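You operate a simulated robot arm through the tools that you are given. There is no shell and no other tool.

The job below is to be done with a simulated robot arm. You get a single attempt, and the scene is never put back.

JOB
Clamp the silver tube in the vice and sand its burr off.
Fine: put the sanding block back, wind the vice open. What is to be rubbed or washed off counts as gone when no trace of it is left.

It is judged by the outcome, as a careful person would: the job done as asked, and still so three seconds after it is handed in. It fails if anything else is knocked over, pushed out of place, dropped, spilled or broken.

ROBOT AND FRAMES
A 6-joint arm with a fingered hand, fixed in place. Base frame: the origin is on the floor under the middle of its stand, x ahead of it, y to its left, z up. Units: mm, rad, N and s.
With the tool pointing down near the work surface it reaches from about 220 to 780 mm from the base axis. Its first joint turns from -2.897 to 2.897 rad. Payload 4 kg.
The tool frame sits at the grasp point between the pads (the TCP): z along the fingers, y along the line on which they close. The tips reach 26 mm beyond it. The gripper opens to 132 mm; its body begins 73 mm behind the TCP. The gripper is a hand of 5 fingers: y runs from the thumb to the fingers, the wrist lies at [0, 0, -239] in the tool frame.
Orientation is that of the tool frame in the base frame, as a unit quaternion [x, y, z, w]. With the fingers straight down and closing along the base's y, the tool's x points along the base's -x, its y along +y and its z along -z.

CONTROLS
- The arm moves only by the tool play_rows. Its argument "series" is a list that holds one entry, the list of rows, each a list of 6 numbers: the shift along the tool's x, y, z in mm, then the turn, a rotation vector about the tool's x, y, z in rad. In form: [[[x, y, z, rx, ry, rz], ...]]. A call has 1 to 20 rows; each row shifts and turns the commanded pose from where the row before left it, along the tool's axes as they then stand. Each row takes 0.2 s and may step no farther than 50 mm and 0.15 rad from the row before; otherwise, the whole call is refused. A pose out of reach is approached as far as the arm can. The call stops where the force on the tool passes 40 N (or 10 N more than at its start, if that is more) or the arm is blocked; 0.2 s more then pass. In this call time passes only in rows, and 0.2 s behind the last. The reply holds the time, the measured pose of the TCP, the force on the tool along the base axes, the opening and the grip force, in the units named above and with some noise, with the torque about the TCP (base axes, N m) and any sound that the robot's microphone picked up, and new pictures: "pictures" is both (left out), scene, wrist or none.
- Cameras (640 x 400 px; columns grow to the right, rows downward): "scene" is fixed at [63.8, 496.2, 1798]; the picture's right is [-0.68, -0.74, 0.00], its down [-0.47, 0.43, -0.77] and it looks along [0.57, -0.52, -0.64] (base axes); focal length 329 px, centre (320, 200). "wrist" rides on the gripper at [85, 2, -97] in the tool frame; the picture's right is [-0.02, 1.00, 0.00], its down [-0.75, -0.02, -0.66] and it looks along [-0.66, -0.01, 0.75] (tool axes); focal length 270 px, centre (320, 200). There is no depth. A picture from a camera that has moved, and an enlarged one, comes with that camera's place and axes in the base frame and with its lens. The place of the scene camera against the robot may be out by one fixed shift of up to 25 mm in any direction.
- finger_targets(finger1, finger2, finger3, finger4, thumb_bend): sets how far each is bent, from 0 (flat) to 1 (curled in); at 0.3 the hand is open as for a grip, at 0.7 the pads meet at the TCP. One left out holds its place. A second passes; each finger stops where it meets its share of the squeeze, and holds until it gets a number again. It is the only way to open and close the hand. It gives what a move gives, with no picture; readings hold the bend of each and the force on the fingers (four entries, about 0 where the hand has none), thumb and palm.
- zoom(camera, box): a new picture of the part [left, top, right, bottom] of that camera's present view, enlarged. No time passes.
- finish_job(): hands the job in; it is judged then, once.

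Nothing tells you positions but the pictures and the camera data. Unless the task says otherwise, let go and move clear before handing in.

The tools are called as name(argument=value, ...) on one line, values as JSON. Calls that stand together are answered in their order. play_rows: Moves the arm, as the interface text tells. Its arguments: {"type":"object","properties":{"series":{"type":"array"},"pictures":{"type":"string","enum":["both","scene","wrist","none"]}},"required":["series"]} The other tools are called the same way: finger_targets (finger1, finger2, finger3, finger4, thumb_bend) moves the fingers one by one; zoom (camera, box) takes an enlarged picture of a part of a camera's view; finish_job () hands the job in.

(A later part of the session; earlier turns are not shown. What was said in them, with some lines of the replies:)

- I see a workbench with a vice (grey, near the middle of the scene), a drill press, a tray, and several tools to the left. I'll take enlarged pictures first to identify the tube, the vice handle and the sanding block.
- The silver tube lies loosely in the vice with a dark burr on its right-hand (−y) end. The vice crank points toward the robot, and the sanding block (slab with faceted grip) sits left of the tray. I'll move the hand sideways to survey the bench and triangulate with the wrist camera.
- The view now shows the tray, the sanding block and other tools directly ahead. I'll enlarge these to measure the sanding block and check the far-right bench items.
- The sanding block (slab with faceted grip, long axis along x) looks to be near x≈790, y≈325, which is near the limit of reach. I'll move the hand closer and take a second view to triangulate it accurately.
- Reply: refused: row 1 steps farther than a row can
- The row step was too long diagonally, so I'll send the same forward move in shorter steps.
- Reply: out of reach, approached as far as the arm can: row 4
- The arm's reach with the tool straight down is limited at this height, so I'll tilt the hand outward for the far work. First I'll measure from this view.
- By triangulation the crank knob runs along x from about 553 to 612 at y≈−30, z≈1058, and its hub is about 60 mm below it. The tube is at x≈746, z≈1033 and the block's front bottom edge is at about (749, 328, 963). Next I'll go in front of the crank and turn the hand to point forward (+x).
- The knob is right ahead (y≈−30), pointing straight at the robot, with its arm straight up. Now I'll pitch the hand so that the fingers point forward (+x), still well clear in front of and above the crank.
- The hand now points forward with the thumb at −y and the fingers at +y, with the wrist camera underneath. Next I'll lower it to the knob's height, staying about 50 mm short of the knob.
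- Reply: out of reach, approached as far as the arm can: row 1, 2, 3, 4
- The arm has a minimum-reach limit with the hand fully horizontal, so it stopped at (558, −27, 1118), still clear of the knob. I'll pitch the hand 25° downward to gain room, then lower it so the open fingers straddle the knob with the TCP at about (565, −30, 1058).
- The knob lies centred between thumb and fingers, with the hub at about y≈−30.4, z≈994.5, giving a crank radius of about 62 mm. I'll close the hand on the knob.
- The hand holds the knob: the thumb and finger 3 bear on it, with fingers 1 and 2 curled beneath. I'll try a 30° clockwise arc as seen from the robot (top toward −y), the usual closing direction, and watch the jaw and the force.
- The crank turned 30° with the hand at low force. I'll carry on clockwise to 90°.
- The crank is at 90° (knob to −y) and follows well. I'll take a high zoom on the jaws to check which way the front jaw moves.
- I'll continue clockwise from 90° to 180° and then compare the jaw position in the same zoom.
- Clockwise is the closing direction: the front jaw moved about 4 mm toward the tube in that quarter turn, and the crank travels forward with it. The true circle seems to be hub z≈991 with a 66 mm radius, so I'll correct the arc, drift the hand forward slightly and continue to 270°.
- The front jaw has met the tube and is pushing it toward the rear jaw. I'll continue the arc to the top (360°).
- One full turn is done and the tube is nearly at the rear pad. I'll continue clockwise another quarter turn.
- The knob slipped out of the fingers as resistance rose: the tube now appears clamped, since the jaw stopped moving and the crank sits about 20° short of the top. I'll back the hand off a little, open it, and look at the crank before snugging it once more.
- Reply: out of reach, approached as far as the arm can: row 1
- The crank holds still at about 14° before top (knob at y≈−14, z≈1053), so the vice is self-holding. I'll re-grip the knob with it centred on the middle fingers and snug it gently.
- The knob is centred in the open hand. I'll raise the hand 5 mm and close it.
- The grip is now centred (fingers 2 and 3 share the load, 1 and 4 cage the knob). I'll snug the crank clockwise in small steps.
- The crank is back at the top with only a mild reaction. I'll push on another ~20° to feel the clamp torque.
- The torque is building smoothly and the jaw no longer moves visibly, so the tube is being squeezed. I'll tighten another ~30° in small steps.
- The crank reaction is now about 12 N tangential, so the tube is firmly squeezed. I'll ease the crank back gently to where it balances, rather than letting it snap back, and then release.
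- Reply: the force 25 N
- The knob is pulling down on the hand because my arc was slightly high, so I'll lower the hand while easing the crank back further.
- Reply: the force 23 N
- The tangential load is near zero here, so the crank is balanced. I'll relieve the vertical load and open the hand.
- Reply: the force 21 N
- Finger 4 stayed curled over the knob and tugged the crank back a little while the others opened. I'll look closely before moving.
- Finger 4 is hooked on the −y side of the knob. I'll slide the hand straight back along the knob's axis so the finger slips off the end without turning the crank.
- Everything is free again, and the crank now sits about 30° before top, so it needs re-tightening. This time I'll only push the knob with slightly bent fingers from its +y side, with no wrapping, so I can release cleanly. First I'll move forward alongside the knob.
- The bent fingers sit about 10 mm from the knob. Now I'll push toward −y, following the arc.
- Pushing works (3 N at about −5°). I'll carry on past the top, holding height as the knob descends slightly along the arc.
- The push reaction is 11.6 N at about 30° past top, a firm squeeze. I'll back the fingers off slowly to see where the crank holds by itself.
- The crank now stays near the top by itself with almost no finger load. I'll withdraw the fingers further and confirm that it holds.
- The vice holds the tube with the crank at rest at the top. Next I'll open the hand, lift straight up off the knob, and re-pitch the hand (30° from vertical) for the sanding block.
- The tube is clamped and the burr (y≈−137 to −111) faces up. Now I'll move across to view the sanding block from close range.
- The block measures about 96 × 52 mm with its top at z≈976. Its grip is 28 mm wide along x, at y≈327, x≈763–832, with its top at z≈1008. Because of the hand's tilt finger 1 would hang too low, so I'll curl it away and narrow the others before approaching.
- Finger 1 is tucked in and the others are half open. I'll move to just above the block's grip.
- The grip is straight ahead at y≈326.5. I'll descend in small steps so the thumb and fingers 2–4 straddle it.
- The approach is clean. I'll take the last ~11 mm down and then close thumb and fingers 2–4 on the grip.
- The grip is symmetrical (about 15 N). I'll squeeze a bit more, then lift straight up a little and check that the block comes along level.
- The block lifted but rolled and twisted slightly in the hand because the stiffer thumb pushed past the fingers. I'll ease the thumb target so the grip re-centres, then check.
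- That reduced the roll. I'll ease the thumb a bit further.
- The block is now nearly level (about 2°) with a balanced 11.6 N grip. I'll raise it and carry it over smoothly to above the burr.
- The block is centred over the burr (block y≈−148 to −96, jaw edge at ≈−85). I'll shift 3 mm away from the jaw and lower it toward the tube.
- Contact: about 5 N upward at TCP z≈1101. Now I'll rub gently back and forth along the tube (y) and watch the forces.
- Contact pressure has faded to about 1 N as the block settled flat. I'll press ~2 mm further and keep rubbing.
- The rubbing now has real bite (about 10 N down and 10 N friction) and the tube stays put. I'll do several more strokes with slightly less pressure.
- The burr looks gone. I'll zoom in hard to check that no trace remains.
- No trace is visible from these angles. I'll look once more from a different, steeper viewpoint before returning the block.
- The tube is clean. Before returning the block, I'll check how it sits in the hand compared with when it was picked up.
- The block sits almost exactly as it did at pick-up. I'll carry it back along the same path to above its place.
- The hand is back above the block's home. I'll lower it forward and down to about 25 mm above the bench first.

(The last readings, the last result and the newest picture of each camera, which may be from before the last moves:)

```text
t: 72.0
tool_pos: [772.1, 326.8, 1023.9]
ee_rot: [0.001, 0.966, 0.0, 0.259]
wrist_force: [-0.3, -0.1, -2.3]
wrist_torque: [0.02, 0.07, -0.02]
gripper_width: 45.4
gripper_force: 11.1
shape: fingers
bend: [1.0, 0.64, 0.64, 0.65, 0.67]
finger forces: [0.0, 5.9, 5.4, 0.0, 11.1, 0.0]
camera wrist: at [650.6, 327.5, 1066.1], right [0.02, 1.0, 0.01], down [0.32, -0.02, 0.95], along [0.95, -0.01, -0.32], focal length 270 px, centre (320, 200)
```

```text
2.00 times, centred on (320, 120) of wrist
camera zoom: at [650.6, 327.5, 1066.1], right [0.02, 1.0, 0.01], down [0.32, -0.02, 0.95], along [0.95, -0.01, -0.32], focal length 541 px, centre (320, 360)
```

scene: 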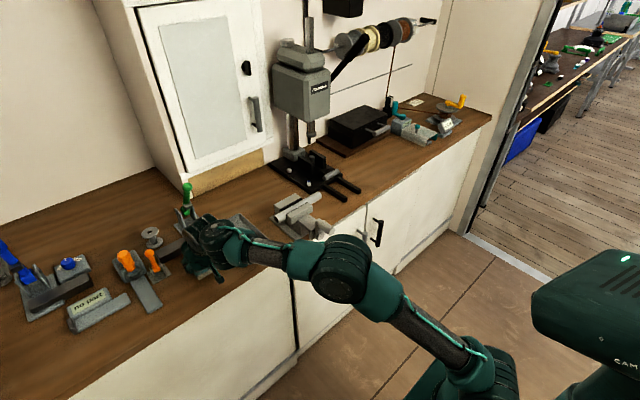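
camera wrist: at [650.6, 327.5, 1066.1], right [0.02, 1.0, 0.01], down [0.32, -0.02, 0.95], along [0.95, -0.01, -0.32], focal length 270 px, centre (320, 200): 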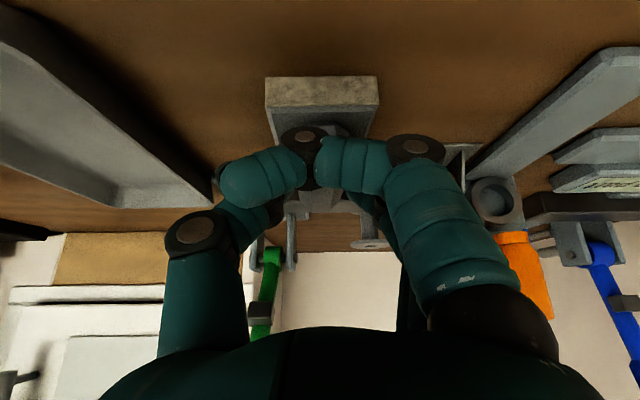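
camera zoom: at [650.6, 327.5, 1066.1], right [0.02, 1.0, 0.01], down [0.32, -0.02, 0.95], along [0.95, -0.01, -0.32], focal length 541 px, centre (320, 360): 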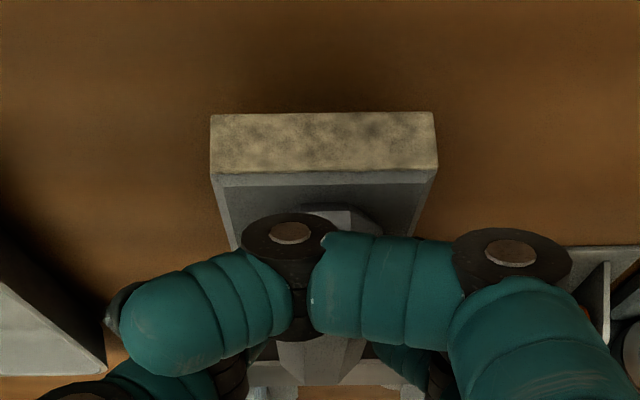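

I'll lower the last ~13 mm in small steps, watching for contact.

play_rows(series=[[[1.75, -0.2, 3.03, 0, 0, 0], [1.75, 0, 3.03, 0, 0, 0], [1, 0, 1.73, 0, 0, 0]]], pictures="none")

play_rows(series=[[[1, 0, 1.73, 0, 0, 0], [0.5, 0, 0.87, 0, 0, 0]]], pictures="wrist")

```text
t: 72.8
tool_pos: [771.6, 324.8, 1014.9]
ee_rot: [0.0, 0.966, 0.001, 0.259]
wrist_force: [0.4, 0.4, -1.6]
wrist_torque: [0.02, 0.05, 0.01]
gripper_width: 45.5
gripper_force: 11.0
shape: fingers
bend: [1.0, 0.64, 0.64, 0.65, 0.67]
finger forces: [0.0, 5.9, 5.4, 0.1, 11.1, 0.0]
```

```text
t: 73.4
tool_pos: [773.0, 326.5, 1013.9]
ee_rot: [0.0, 0.966, 0.0, 0.259]
wrist_force: [-1.2, -0.8, -1.2]
wrist_torque: [0.04, 0.06, -0.01]
gripper_width: 45.6
gripper_force: 11.3
shape: fingers
bend: [1.0, 0.64, 0.64, 0.65, 0.67]
finger forces: [0.0, 5.8, 5.3, 0.0, 11.1, 0.0]
camera wrist: at [651.1, 327.4, 1054.5], right [0.02, 1.0, 0.01], down [0.32, -0.02, 0.95], along [0.95, -0.01, -0.32], focal length 270 px, centre (320, 200)
```

wrist: 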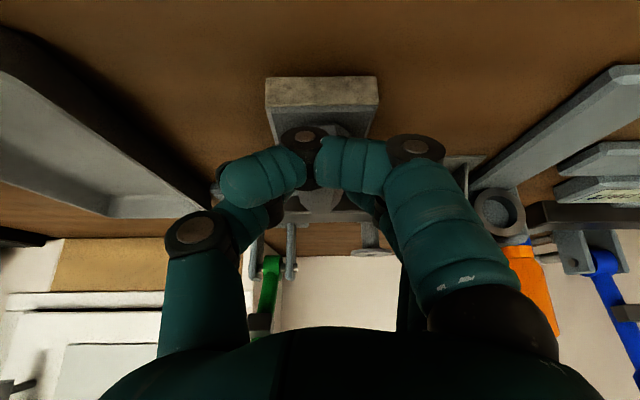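

Not touching yet (force still at the free-hanging value). I'll go down in ~1 mm steps.

play_rows(series=[[[0.6, 0, 1.04, 0, 0, 0], [0.6, 0, 1.04, 0, 0, 0]]], pictures="none")

play_rows(series=[[[0.6, 0, 1.04, 0, 0, 0], [0.3, 0, 0.5, 0, 0, 0]]], pictures="wrist")

```text
t: 74.0
tool_pos: [772.9, 325.8, 1011.0]
ee_rot: [0.0, 0.966, 0.0, 0.259]
wrist_force: [-0.4, 0.1, -0.4]
wrist_torque: [0.03, 0.0, -0.01]
gripper_width: 45.5
gripper_force: 11.7
shape: fingers
bend: [1.0, 0.64, 0.64, 0.65, 0.67]
finger forces: [0.0, 5.9, 5.3, 0.0, 11.5, 0.1]
```

```text
t: 74.6
tool_pos: [770.3, 326.2, 1009.2]
ee_rot: [-0.001, 0.966, 0.0, 0.259]
wrist_force: [0.4, 0.0, -0.4]
wrist_torque: [0.03, -0.02, 0.01]
gripper_width: 45.6
gripper_force: 11.4
shape: fingers
bend: [1.0, 0.64, 0.64, 0.65, 0.67]
finger forces: [0.0, 5.7, 5.5, 0.0, 11.6, 0.0]
camera wrist: at [650.8, 327.7, 1050.7], right [0.02, 1.0, 0.01], down [0.32, -0.02, 0.95], along [0.95, -0.01, -0.32], focal length 270 px, centre (320, 200)
```

wrist: 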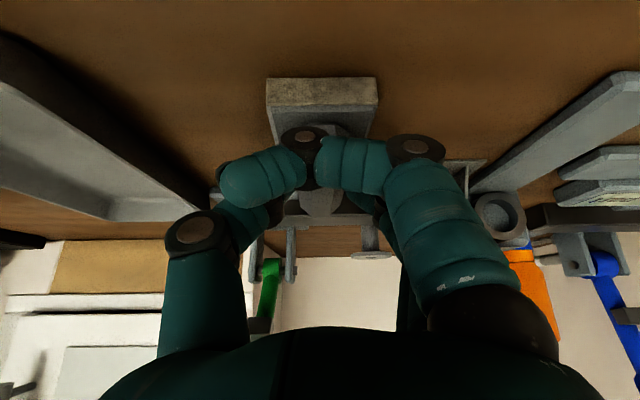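

Contact is just starting. I'll take one more millimetre and compare the block's outline with the one at pick-up.

play_rows(series=[[[0.5, 0, 0.87, 0, 0, 0], [0, 0, 0, 0, 0, 0]]], pictures="none")

zoom(camera="wrist", box=[160, 20, 480, 220])

zoom(camera="scene", box=[160, 220, 240, 300])

```text
t: 75.2
tool_pos: [772.9, 326.8, 1009.2]
ee_rot: [0.0, 0.966, 0.0, 0.26]
wrist_force: [-1.2, -1.1, 2.3]
wrist_torque: [0.06, -0.05, -0.03]
gripper_width: 45.4
gripper_force: 12.1
shape: fingers
bend: [1.0, 0.64, 0.64, 0.65, 0.67]
finger forces: [0.0, 5.6, 5.7, 0.0, 12.3, 0.0]
```

```text
2.00 times, centred on (320, 120) of wrist
camera zoom: at [651.1, 327.6, 1049.8], right [0.02, 1.0, 0.01], down [0.32, -0.02, 0.95], along [0.95, -0.01, -0.32], focal length 541 px, centre (320, 360)
```

zoom: 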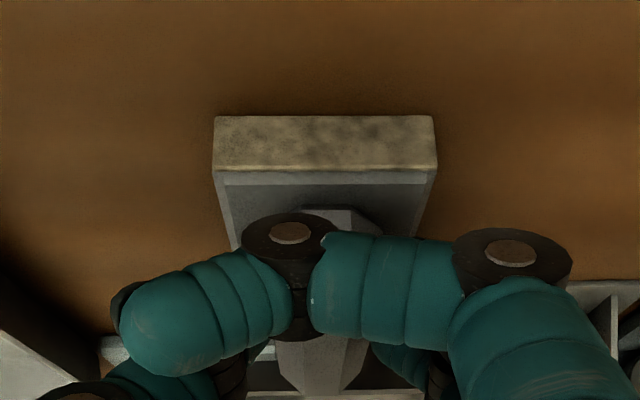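

```text
5.00 times, centred on (200, 260) of scene
camera zoom: at [63.8, 496.2, 1798.0], right [-0.68, -0.74, 0.0], down [-0.47, 0.43, -0.77], along [0.57, -0.52, -0.64], focal length 1647 px, centre (920, -100)
```

zoom: 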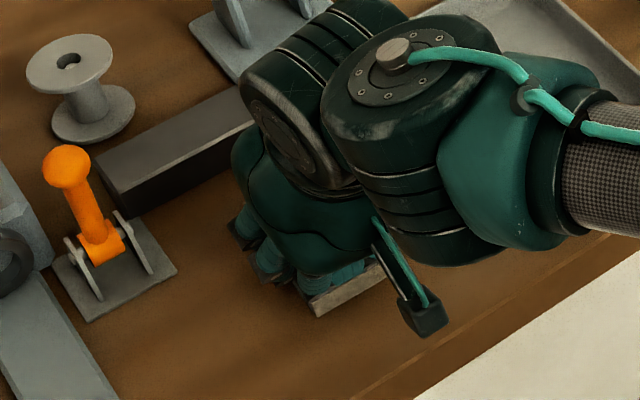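

The block rests level on the bench within a couple of millimetres of its original spot. I'll release it by opening back to the half-open shape.

finger_targets(finger2=0.45, finger3=0.45, finger4=0.45, thumb_bend=0.45)

play_rows(series=[[[-5, 0, -8.66, 0, 0, 0], [-10, 0, -17.32, 0, 0, 0], [-10, 0, -17.32, 0, 0, 0], [10, 0, -17.32, 0, 0, 0], [10, 0, -17.32, 0, 0, 0]]], pictures="both")

zoom(camera="scene", box=[160, 220, 240, 300])

zoom(camera="wrist", box=[160, 20, 480, 220])

```text
t: 76.2
tool_pos: [772.1, 326.9, 1007.7]
ee_rot: [-0.001, 0.966, 0.0, 0.26]
wrist_force: [0.1, 0.0, 0.1]
wrist_torque: [0.0, -0.01, 0.0]
gripper_width: 55.2
gripper_force: 0.0
shape: fingers
bend: [1.0, 0.45, 0.45, 0.45, 0.45]
finger forces: [0.1, 0.0, 0.0, 0.0, 0.0, 0.1]
```

```text
t: 77.4
tool_pos: [736.7, 325.9, 1077.5]
ee_rot: [-0.001, 0.966, 0.001, 0.258]
wrist_force: [0.6, -0.7, 0.1]
wrist_torque: [0.0, -0.01, 0.0]
gripper_width: 55.0
gripper_force: 0.1
shape: fingers
bend: [1.0, 0.45, 0.45, 0.45, 0.45]
finger forces: [0.1, 0.1, 0.0, 0.1, 0.0, 0.0]
camera wrist: at [615.0, 326.8, 1119.5], right [0.02, 1.0, 0.01], down [0.32, -0.02, 0.95], along [0.95, -0.01, -0.32], focal length 270 px, centre (320, 200)
```

scene: 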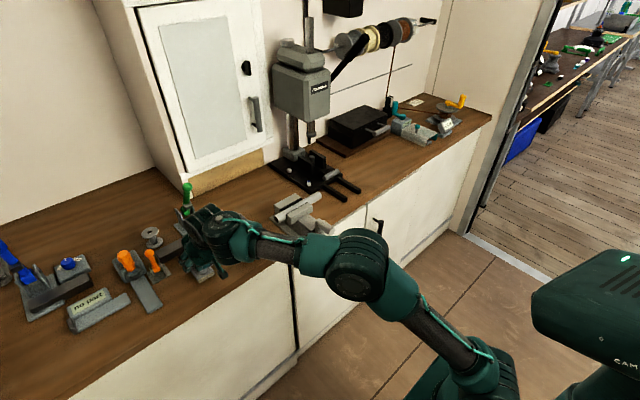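
wrist: 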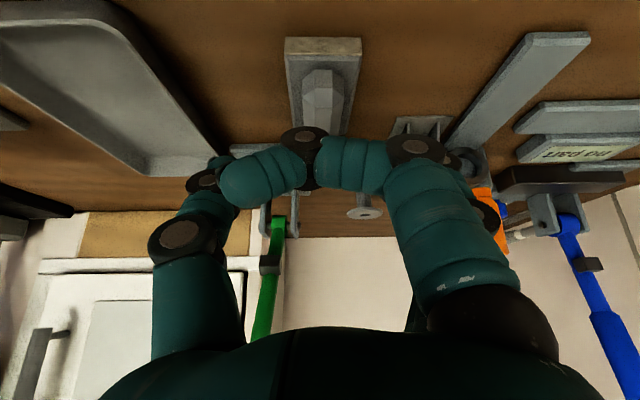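

```text
5.00 times, centred on (200, 260) of scene
camera zoom: at [63.8, 496.2, 1798.0], right [-0.68, -0.74, 0.0], down [-0.47, 0.43, -0.77], along [0.57, -0.52, -0.64], focal length 1647 px, centre (920, -100)
```

zoom: 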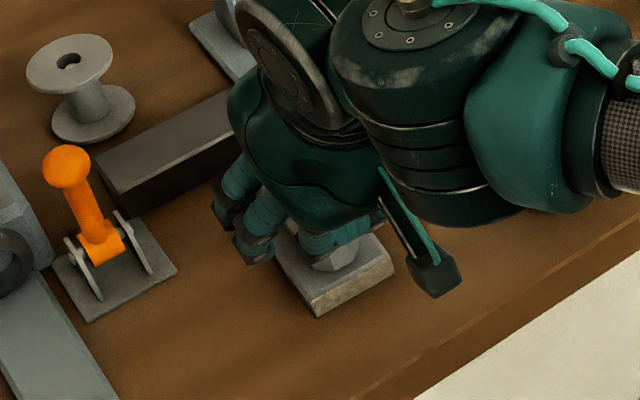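

```text
2.00 times, centred on (320, 120) of wrist
camera zoom: at [615.0, 326.8, 1119.5], right [0.02, 1.0, 0.01], down [0.32, -0.02, 0.95], along [0.95, -0.01, -0.32], focal length 541 px, centre (320, 360)
```

zoom: 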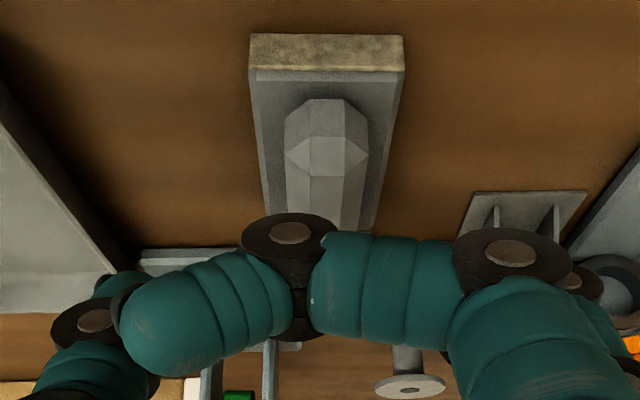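

The block is back in its original place and standing flat. Next I'll withdraw and go back above the crank to wind the vice open.

play_rows(series=[[[9.33, -35.6, -16.64, 0, 0, 0], [9.33, -35.6, -16.64, 0, 0, 0], [9.33, -35.6, -16.64, 0, 0, 0], [9.33, -35.6, -16.64, 0, 0, 0], [9.33, -35.6, -16.64, 0, 0, 0], [9.33, -35.6, -16.64, 0, 0, 0], [9.33, -35.6, -16.64, 0, 0, 0], [9.33, -35.6, -16.64, 0, 0, 0], [9.33, -35.6, -16.64, 0, 0, 0], [9.33, -35.6, -16.64, 0, 0, 0]]], pictures="scene")

zoom(camera="scene", box=[170, 230, 230, 290])

finger_targets(finger1=0.3, finger2=0.3, finger3=0.3, finger4=0.3, thumb_bend=0.3)

play_rows(series=[[[0, 0, 0, 0, -0.1222, 0], [0, 0, 0, 0, -0.1222, 0], [0, 0, 0, 0, -0.1222, 0], [0, 0, 0, 0, -0.1222, 0], [0, 0, 0, 0, -0.1222, 0]]], pictures="wrist")

```text
t: 79.6
tool_pos: [571.1, -31.9, 1173.6]
ee_rot: [0.0, 0.966, 0.0, 0.259]
wrist_force: [-1.2, 0.3, 0.5]
wrist_torque: [0.01, 0.02, 0.03]
gripper_width: 55.2
gripper_force: 0.1
shape: fingers
bend: [1.0, 0.45, 0.45, 0.45, 0.45]
finger forces: [0.1, 0.0, 0.0, 0.0, 0.1, 0.0]
```

scene: 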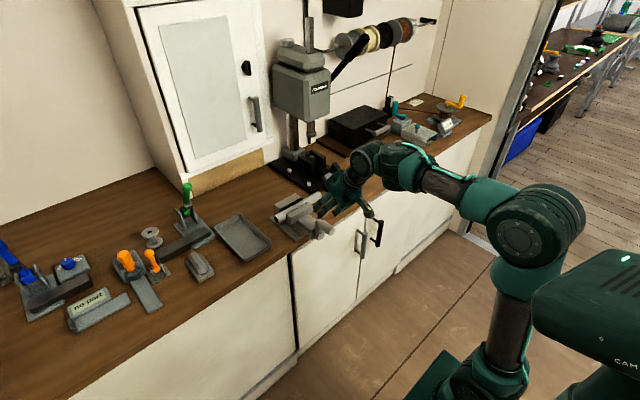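

```text
6.67 times, centred on (200, 260) of scene
camera zoom: at [63.8, 496.2, 1798.0], right [-0.68, -0.74, 0.0], down [-0.47, 0.43, -0.77], along [0.57, -0.52, -0.64], focal length 2196 px, centre (1120, -200)
```

zoom: 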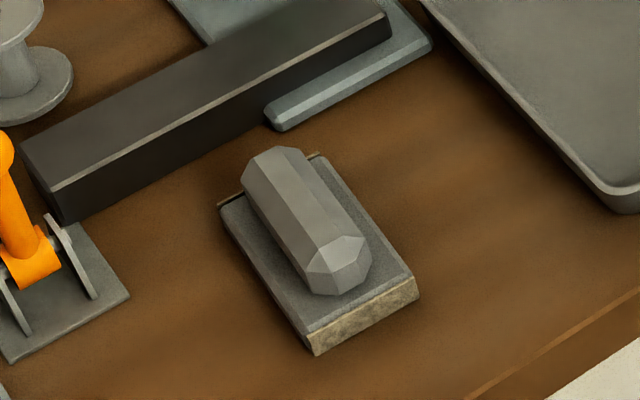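

```text
t: 80.6
tool_pos: [571.6, -29.8, 1175.0]
ee_rot: [0.0, 0.966, 0.0, 0.259]
wrist_force: [-0.6, 0.4, 0.8]
wrist_torque: [0.03, -0.01, 0.0]
gripper_width: 138.3
gripper_force: 0.0
shape: fingers
bend: [0.3, 0.3, 0.3, 0.3, 0.3]
finger forces: [0.1, 0.0, 0.1, 0.0, 0.0, 0.0]
```

```text
t: 81.8
tool_pos: [573.1, -31.2, 1176.9]
ee_rot: [-0.001, 0.842, 0.001, 0.539]
wrist_force: [0.9, 1.1, 0.3]
wrist_torque: [-0.01, 0.03, 0.02]
gripper_width: 138.4
gripper_force: 0.0
shape: fingers
bend: [0.3, 0.3, 0.3, 0.3, 0.3]
finger forces: [0.0, 0.1, 0.0, 0.0, 0.1, 0.0]
camera wrist: at [450.8, -28.7, 1139.5], right [0.01, 1.0, 0.02], down [-0.28, -0.02, 0.96], along [0.96, -0.01, 0.28], focal length 270 px, centre (320, 200)
```

wrist: 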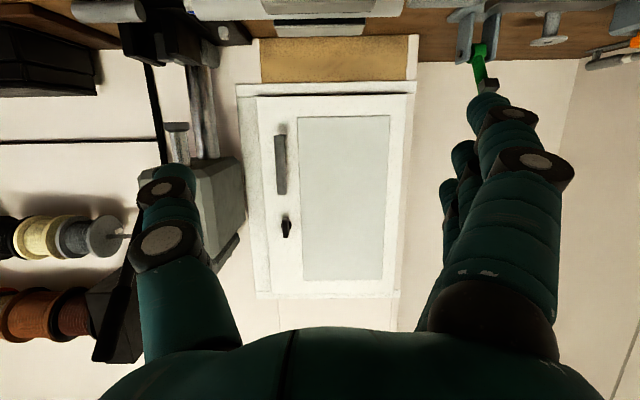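

The block matches its original position in the scene view. Now I'll lower the open hand straddling the knob from above.

play_rows(series=[[[35.6, 0.3, 16.6, 0, 0, 0], [35.6, 0.3, 16.6, 0, 0, 0], [35.6, 0.3, 16.6, 0, 0, 0]]], pictures="wrist")

zoom(camera="scene", box=[265, 185, 329, 235])

```text
t: 82.6
tool_pos: [572.5, -29.5, 1056.3]
ee_rot: [0.002, 0.843, -0.001, 0.538]
wrist_force: [-0.1, 0.8, -0.5]
wrist_torque: [-0.04, -0.03, 0.0]
gripper_width: 138.4
gripper_force: 0.1
shape: fingers
bend: [0.3, 0.3, 0.3, 0.3, 0.3]
finger forces: [0.1, 0.0, 0.0, 0.1, 0.0, 0.0]
camera wrist: at [449.4, -27.7, 1020.5], right [0.01, 1.0, 0.02], down [-0.28, -0.02, 0.96], along [0.96, -0.01, 0.28], focal length 270 px, centre (320, 200)
```

wrist: 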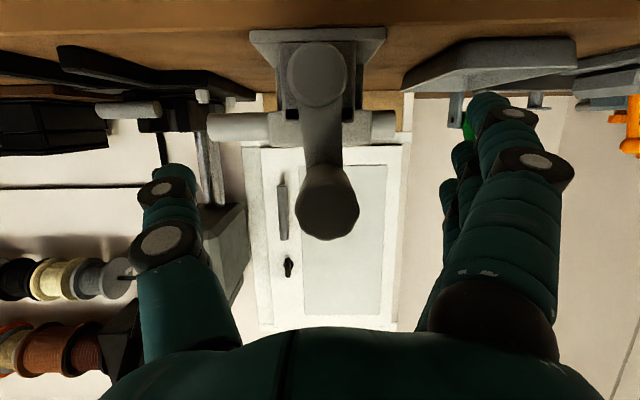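

```text
8.00 times, centred on (297, 210) of scene
camera zoom: at [63.8, 496.2, 1798.0], right [-0.68, -0.74, 0.0], down [-0.47, 0.43, -0.77], along [0.57, -0.52, -0.64], focal length 2635 px, centre (504, 120)
```

zoom: 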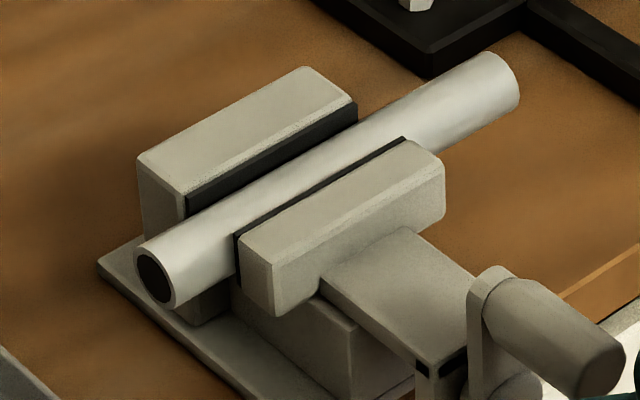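

The knob is centred in the open hand, just left of top. I'll raise the hand 6 mm so fingers 2 and 3 take the knob, and grip it with fingers 1 and 4 kept slack to avoid hooking.

play_rows(series=[[[-5.4, 2, -2.5, 0, 0, 0]]], pictures="none")

finger_targets(finger1=0.66, finger2=0.76, finger3=0.76, finger4=0.66, thumb_bend=0.74)

zoom(camera="wrist", box=[120, 0, 600, 300])

```text
t: 83.0
tool_pos: [573.0, -26.3, 1062.0]
ee_rot: [0.0, 0.843, 0.0, 0.538]
wrist_force: [-1.0, 0.0, -0.5]
wrist_torque: [0.0, -0.02, -0.03]
gripper_width: 138.4
gripper_force: 0.0
shape: fingers
bend: [0.3, 0.3, 0.3, 0.3, 0.3]
finger forces: [0.0, 0.0, 0.1, 0.1, 0.1, 0.1]
```

```text
t: 84.0
tool_pos: [572.5, -26.8, 1062.3]
ee_rot: [0.0, 0.843, 0.0, 0.538]
wrist_force: [7.0, -1.2, -5.2]
wrist_torque: [0.03, 0.04, 0.06]
gripper_width: 34.5
gripper_force: 13.3
shape: fingers
bend: [0.66, 0.66, 0.61, 0.66, 0.66]
finger forces: [0.1, 6.2, 7.0, 0.0, 13.3, 0.0]
```

```text
1.33 times, centred on (360, 150) of wrist
camera zoom: at [450.1, -25.2, 1026.3], right [0.01, 1.0, 0.02], down [-0.28, -0.02, 0.96], along [0.96, -0.01, 0.28], focal length 360 px, centre (267, 267)
```

zoom: 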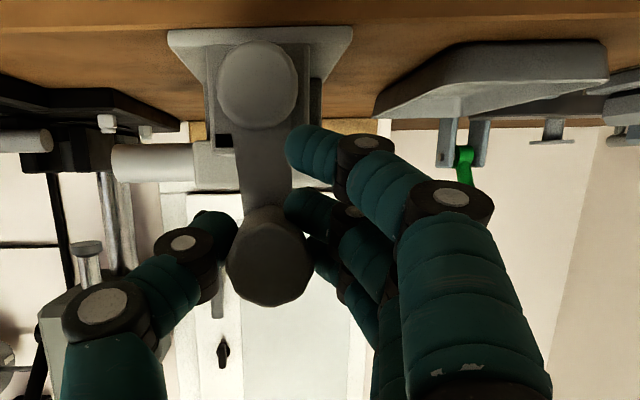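

Good balanced grip (13 N). Now I'll turn counter-clockwise (top toward +y) a quarter turn to start opening.

play_rows(series=[[[1.77, 11.02, 0.33, 0, 0, 0], [3.48, 10.55, 1.13, 0, 0, 0], [5.09, 9.76, 1.88, 0, 0, 0], [6.55, 8.67, 2.56, 0, 0, 0], [7.82, 7.32, 3.16, 0, 0, 0], [8.85, 5.74, 3.64, 0, 0, 0], [9.63, 4.0, 4.0, 0, 0, 0], [10.11, 2.13, 4.23, 0, 0, 0], [10.29, 0.19, 4.31, 0, 0, 0]]], pictures="wrist")

zoom(camera="scene", box=[265, 185, 329, 235])

```text
t: 86.0
tool_pos: [569.4, 33.6, 993.6]
ee_rot: [0.0, 0.843, 0.0, 0.538]
wrist_force: [7.5, -0.4, 0.0]
wrist_torque: [0.01, -0.09, 0.07]
gripper_width: 33.8
gripper_force: 12.5
shape: fingers
bend: [0.66, 0.67, 0.61, 0.66, 0.67]
finger forces: [0.0, 5.7, 8.3, 0.1, 11.0, 0.0]
camera wrist: at [446.2, 35.1, 958.8], right [0.01, 1.0, 0.02], down [-0.28, -0.02, 0.96], along [0.96, -0.01, 0.28], focal length 270 px, centre (320, 200)
```

wrist: 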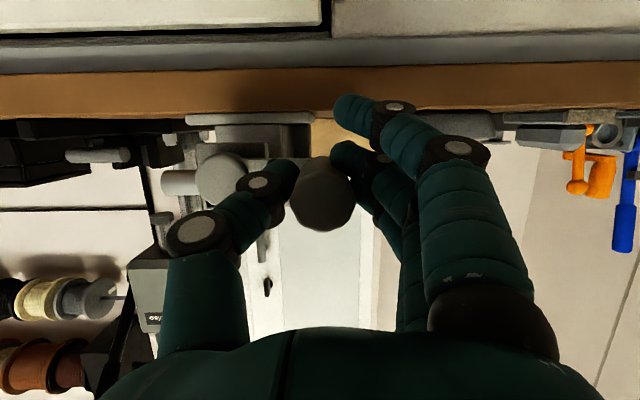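

```text
8.00 times, centred on (297, 210) of scene
camera zoom: at [63.8, 496.2, 1798.0], right [-0.68, -0.74, 0.0], down [-0.47, 0.43, -0.77], along [0.57, -0.52, -0.64], focal length 2635 px, centre (504, 120)
```

zoom: 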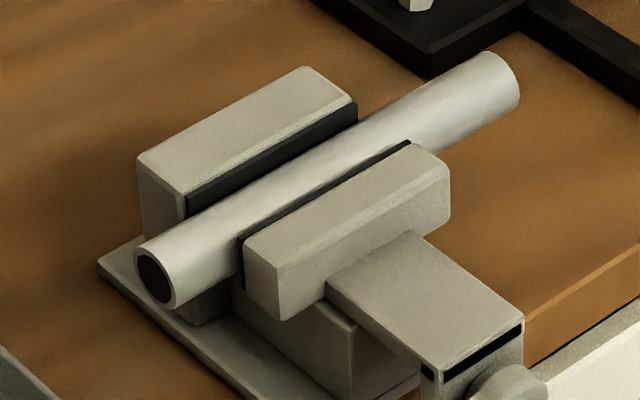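

The front jaw is retreating. I'll continue counter-clockwise to the bottom.

play_rows(series=[[[10.17, -1.74, 4.26, 0, 0, 0], [9.75, -3.63, 4.06, 0, 0, 0], [9.03, -5.41, 3.72, 0, 0, 0], [8.04, -7.02, 3.26, 0, 0, 0], [6.82, -8.42, 2.69, 0, 0, 0], [5.39, -9.56, 2.02, 0, 0, 0], [3.81, -10.42, 1.28, 0, 0, 0], [2.12, -10.95, 0.49, 0, 0, 0], [0.36, -11.15, -0.33, 0, 0, 0]]], pictures="wrist")

zoom(camera="scene", box=[265, 185, 329, 235])

```text
t: 88.0
tool_pos: [563.4, -34.3, 933.4]
ee_rot: [0.0, 0.847, -0.001, 0.532]
wrist_force: [11.2, 0.2, -13.4]
wrist_torque: [-0.06, 0.09, -0.12]
gripper_width: 31.9
gripper_force: 16.8
shape: fingers
bend: [0.66, 0.64, 0.59, 0.66, 0.68]
finger forces: [0.0, 13.4, 7.6, 0.0, 12.4, 0.0]
stopped in row 9: the force on the tool passed its limit at 41 N (the readings are from after the stop); the commanded pose is now the measured one
camera wrist: at [440.2, -31.4, 897.8], right [0.01, 1.0, 0.02], down [-0.27, -0.01, 0.96], along [0.96, -0.01, 0.27], focal length 270 px, centre (320, 200)
```

wrist: 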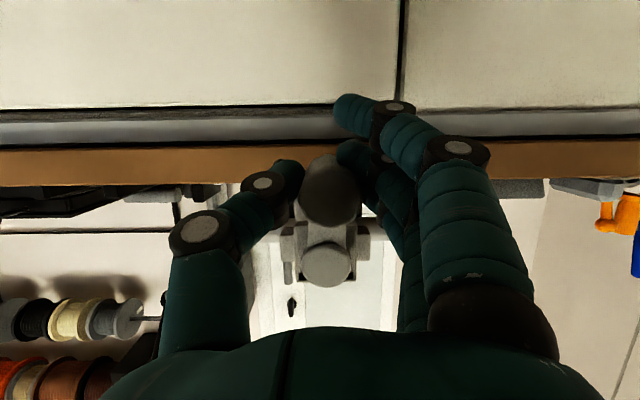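

```text
8.00 times, centred on (297, 210) of scene
camera zoom: at [63.8, 496.2, 1798.0], right [-0.68, -0.74, 0.0], down [-0.47, 0.43, -0.77], along [0.57, -0.52, -0.64], focal length 2635 px, centre (504, 120)
```

zoom: 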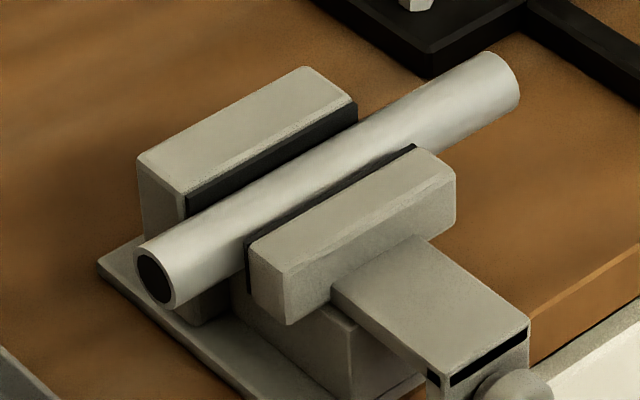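

Half a turn is undone; it stopped because my arc was a few mm too high at the bottom. I'll correct the circle (radius ~65.5 mm) and continue up the −y side.

play_rows(series=[[[1.72, -3.7, 0.8, 0, 0, 0], [-1.31, -7.85, -0.61, 0, 0, 0], [-3.36, -10.79, -1.57, 0, 0, 0], [-5.02, -9.99, -2.35, 0, 0, 0], [-6.5, -8.87, -3.04, 0, 0, 0], [-7.64, -7.49, -4.01, 0, 0, 0], [-8.7, -5.88, -4.51, 0, 0, 0], [-9.49, -4.09, -4.87, 0, 0, 0], [-9.98, -2.18, -5.1, 0, 0, 0], [-10.18, -0.2, -5.2, 0, 0, 0]]], pictures="wrist")

zoom(camera="scene", box=[265, 185, 329, 235])

```text
t: 90.2
tool_pos: [562.0, -95.7, 1002.4]
ee_rot: [-0.001, 0.845, 0.0, 0.535]
wrist_force: [-8.5, -9.9, 0.4]
wrist_torque: [0.0, -0.04, -0.32]
gripper_width: 34.7
gripper_force: 16.9
shape: fingers
bend: [0.66, 0.68, 0.63, 0.66, 0.68]
finger forces: [0.0, 6.4, 7.9, 0.0, 18.8, 0.1]
camera wrist: at [439.4, -92.9, 967.4], right [0.01, 1.0, 0.02], down [-0.27, -0.01, 0.96], along [0.96, -0.01, 0.27], focal length 270 px, centre (320, 200)
```

wrist: 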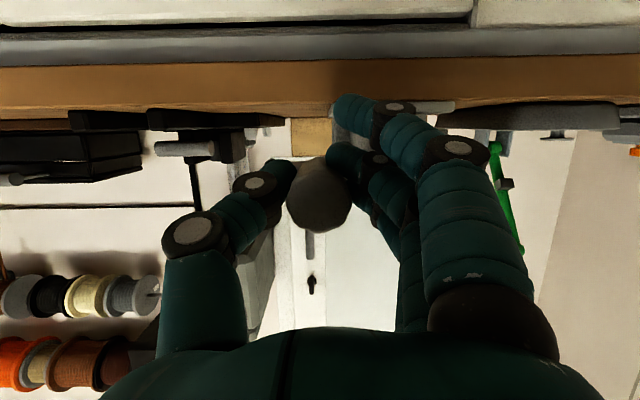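

```text
8.00 times, centred on (297, 210) of scene
camera zoom: at [63.8, 496.2, 1798.0], right [-0.68, -0.74, 0.0], down [-0.47, 0.43, -0.77], along [0.57, -0.52, -0.64], focal length 2635 px, centre (504, 120)
```

zoom: 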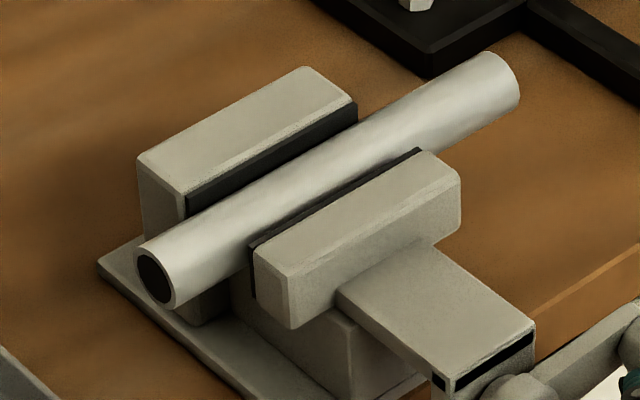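

Three quarters undone and the jaw is well clear of the tube. I'll finish the turn to the top.

play_rows(series=[[[-8.78, 2.15, -4.6, 0, 0, 0], [-9.59, 3.71, -4.98, 0, 0, 0], [-8.87, 5.54, -4.64, 0, 0, 0], [-7.87, 7.2, -4.18, 0, 0, 0], [-6.6, 8.6, -3.59, 0, 0, 0], [-5.15, 9.8, -2.91, 0, 0, 0], [-3.52, 10.65, -2.15, 0, 0, 0], [-1.71, 11.25, -1.3, 0, 0, 0], [-0.17, 6.8, -0.58, 0, 0, 0]]], pictures="wrist")

zoom(camera="scene", box=[265, 185, 329, 235])

zoom(camera="scene", box=[250, 170, 370, 250])

```text
t: 92.2
tool_pos: [557.8, -28.4, 1060.4]
ee_rot: [-0.001, 0.846, 0.0, 0.533]
wrist_force: [2.5, -1.9, -1.8]
wrist_torque: [-0.02, -0.05, -0.05]
gripper_width: 34.0
gripper_force: 15.0
shape: fingers
bend: [0.66, 0.68, 0.62, 0.66, 0.68]
finger forces: [0.0, 8.3, 9.2, 0.0, 13.3, 0.0]
camera wrist: at [434.7, -26.8, 1026.1], right [0.01, 1.0, 0.02], down [-0.27, -0.01, 0.96], along [0.96, -0.01, 0.27], focal length 270 px, centre (320, 200)
```

wrist: 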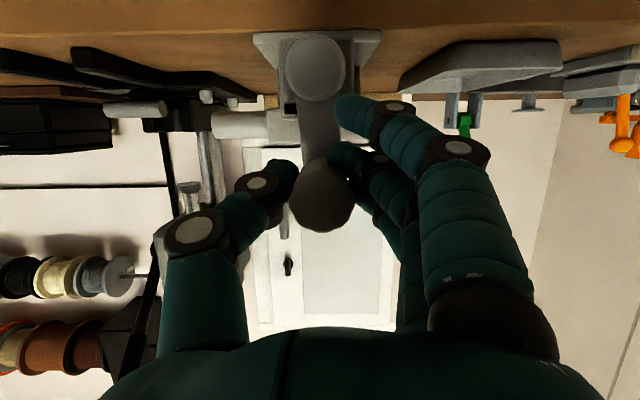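

```text
8.00 times, centred on (297, 210) of scene
camera zoom: at [63.8, 496.2, 1798.0], right [-0.68, -0.74, 0.0], down [-0.47, 0.43, -0.77], along [0.57, -0.52, -0.64], focal length 2635 px, centre (504, 120)
```

zoom: 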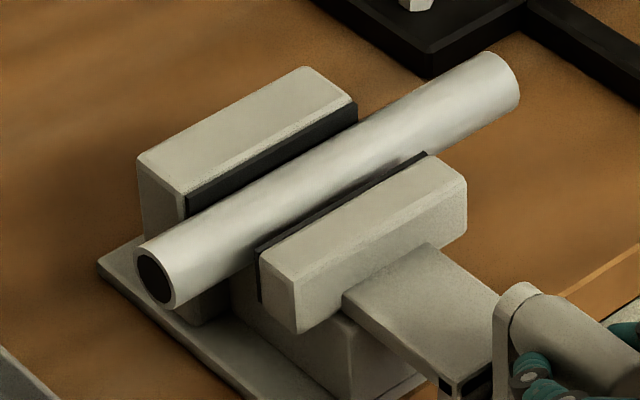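

```text
5.00 times, centred on (310, 210) of scene
camera zoom: at [63.8, 496.2, 1798.0], right [-0.68, -0.74, 0.0], down [-0.47, 0.43, -0.77], along [0.57, -0.52, -0.64], focal length 1647 px, centre (370, 150)
```

zoom: 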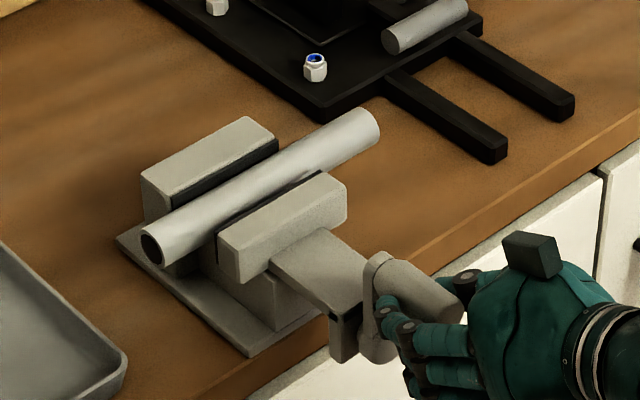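

The front jaw is back at its original open position and the tube is free and clean. I'll wind a little further open for margin, checking for any stop.

play_rows(series=[[[0.9, 11.0, 0.1, 0, 0, 0], [2.8, 10.5, 1.0, 0, 0, 0]]], pictures="wrist")

zoom(camera="scene", box=[265, 185, 329, 235])

```text
t: 92.8
tool_pos: [558.8, -7.9, 1056.8]
ee_rot: [0.0, 0.846, -0.001, 0.533]
wrist_force: [-1.1, -3.4, -4.8]
wrist_torque: [-0.02, 0.03, -0.05]
gripper_width: 34.2
gripper_force: 16.0
shape: fingers
bend: [0.66, 0.68, 0.62, 0.66, 0.68]
finger forces: [0.0, 8.8, 8.7, 0.1, 15.0, 0.0]
camera wrist: at [434.4, -5.9, 1021.9], right [0.01, 1.0, 0.02], down [-0.27, -0.01, 0.96], along [0.96, -0.01, 0.27], focal length 270 px, centre (320, 200)
```

wrist: 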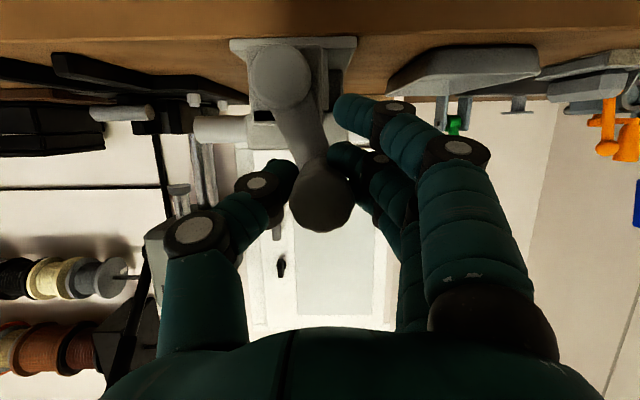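

```text
8.00 times, centred on (297, 210) of scene
camera zoom: at [63.8, 496.2, 1798.0], right [-0.68, -0.74, 0.0], down [-0.47, 0.43, -0.77], along [0.57, -0.52, -0.64], focal length 2635 px, centre (504, 120)
```

zoom: 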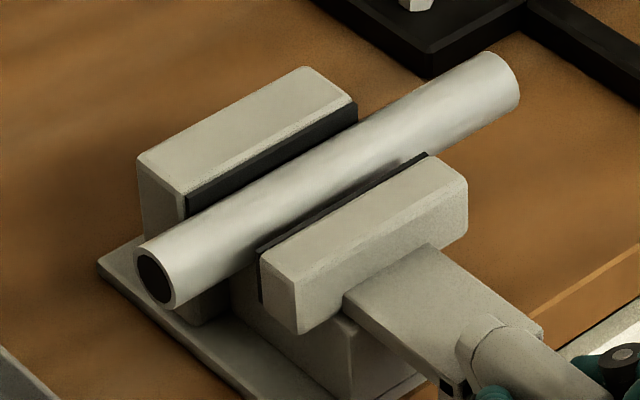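

It turned freely, so the vice is open slightly past its starting point. Now I'll release the knob.

finger_targets(finger1=0.3, finger2=0.3, finger3=0.3, finger4=0.3, thumb_bend=0.3)

zoom(camera="wrist", box=[120, 0, 600, 300])

```text
t: 93.8
tool_pos: [558.2, -7.2, 1056.5]
ee_rot: [0.0, 0.845, -0.001, 0.534]
wrist_force: [0.4, 0.6, 0.3]
wrist_torque: [-0.02, -0.03, -0.02]
gripper_width: 138.2
gripper_force: 0.1
shape: fingers
bend: [0.3, 0.3, 0.3, 0.3, 0.3]
finger forces: [0.0, 0.0, 0.0, 0.1, 0.1, 0.1]
```

```text
1.33 times, centred on (360, 150) of wrist
camera zoom: at [434.8, -5.9, 1022.2], right [0.01, 1.0, 0.02], down [-0.27, -0.01, 0.96], along [0.96, -0.01, 0.27], focal length 360 px, centre (267, 267)
```

zoom: 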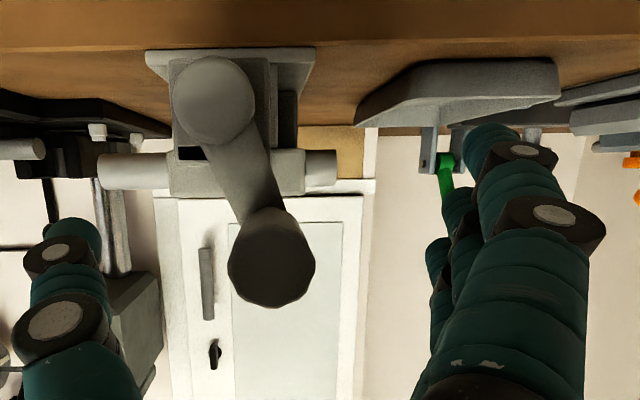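

Released cleanly. I'll lift straight up off the knob and away, then check the whole scene.

play_rows(series=[[[-25, 0, -11.7, 0, 0, 0], [-36.2, 0, -16.9, 0, 0, 0], [-36.2, 0, -16.9, 0, 0, 0], [-36.2, 0, -16.9, 0, 0, 0], [-36.2, 0, -16.9, 0, 0, 0], [0, -40, 0, 0, 0, 0], [0, -40, 0, 0, 0, 0], [0, -40, 0, 0, 0, 0]]], pictures="both")

zoom(camera="scene", box=[250, 170, 370, 250])

zoom(camera="scene", box=[130, 170, 290, 290])

zoom(camera="scene", box=[295, 180, 325, 205])

```text
t: 95.6
tool_pos: [559.1, -125.2, 1246.1]
ee_rot: [0.0, 0.846, -0.001, 0.534]
wrist_force: [-0.2, -0.6, 1.0]
wrist_torque: [-0.02, 0.02, 0.01]
gripper_width: 138.5
gripper_force: 0.1
shape: fingers
bend: [0.3, 0.3, 0.3, 0.3, 0.3]
finger forces: [0.0, 0.1, 0.0, 0.1, 0.1, 0.1]
camera wrist: at [435.0, -123.8, 1211.4], right [0.01, 1.0, 0.02], down [-0.27, -0.01, 0.96], along [0.96, -0.01, 0.27], focal length 270 px, centre (320, 200)
```

scene: 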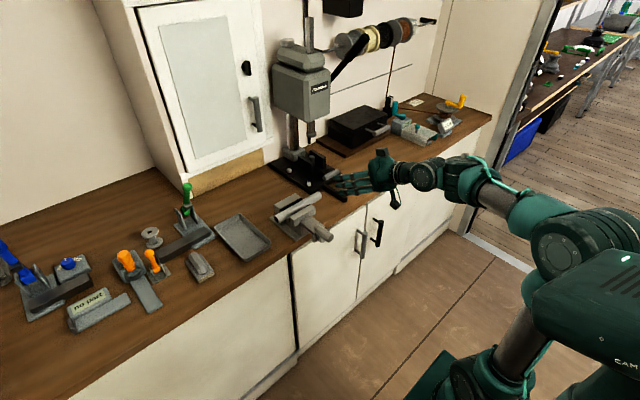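
wrist: 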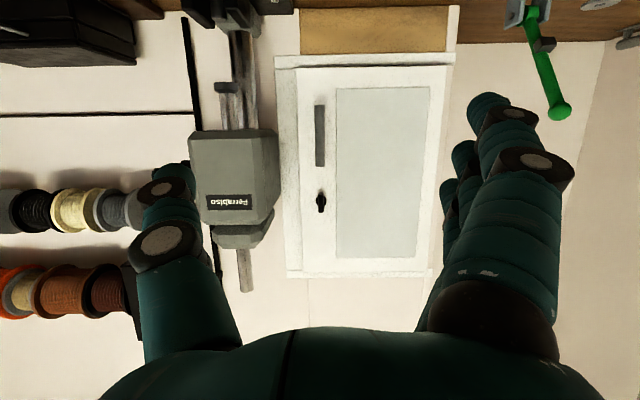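

```text
5.00 times, centred on (310, 210) of scene
camera zoom: at [63.8, 496.2, 1798.0], right [-0.68, -0.74, 0.0], down [-0.47, 0.43, -0.77], along [0.57, -0.52, -0.64], focal length 1647 px, centre (370, 150)
```

zoom: 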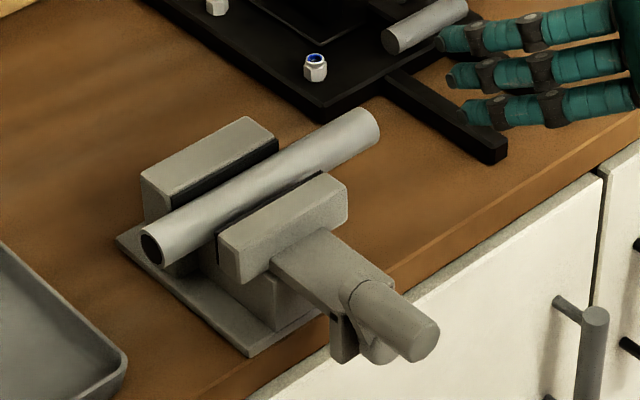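

```text
3.33 times, centred on (210, 230) of scene
camera zoom: at [63.8, 496.2, 1798.0], right [-0.68, -0.74, 0.0], down [-0.47, 0.43, -0.77], along [0.57, -0.52, -0.64], focal length 1098 px, centre (687, 100)
```

zoom: 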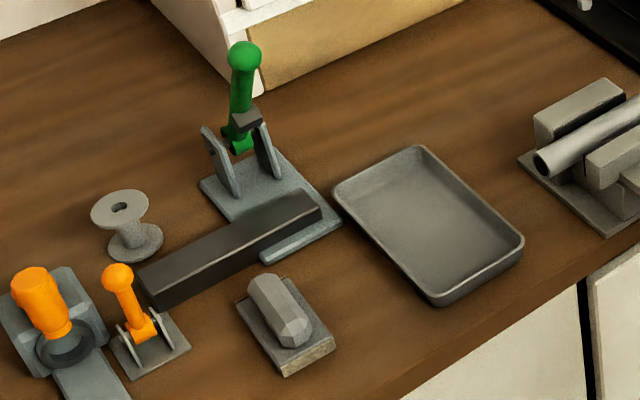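

```text
16.00 times, centred on (310, 192) of scene
camera zoom: at [63.8, 496.2, 1798.0], right [-0.68, -0.74, 0.0], down [-0.47, 0.43, -0.77], along [0.57, -0.52, -0.64], focal length 5270 px, centre (480, 320)
```

zoom: 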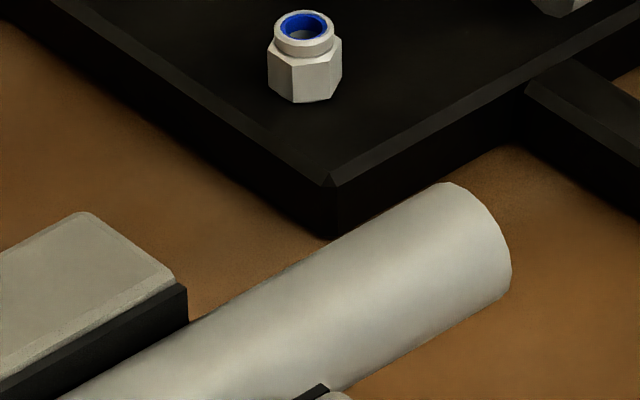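

Everything checks out: the tube is clean, the vice is open with the tube resting in it, the sanding block is back in its place, nothing else has moved, and the hand is clear. I'm handing the job in.

finish_job()

```text
The job is handed in.
```

I clamped the tube in the vice, sanded the burr off, put the sanding block back and wound the vice open, and the job is handed in. The result of the judging did not come back to me.

- **Burr:** no trace shows on the tube from the scene camera or the wrist camera, even at high zoom. I could not view the tube's rear lower side, but the burr was on top.
- **Sanding block:** it rests flat within a millimetre or two of where it started.
- **Vice:** it is open about 20° of crank past its starting position. The tube rests loosely in it, shifted several millimetres toward the rear jaw by the clamping.
- **Along the way:** the crank knob slipped out of the hand once, and a finger later hooked it and turned the crank back slightly. I re-tightened the vice before sanding.

In the final pictures nothing else on the bench had moved, and the hand was clear with the fingers open.
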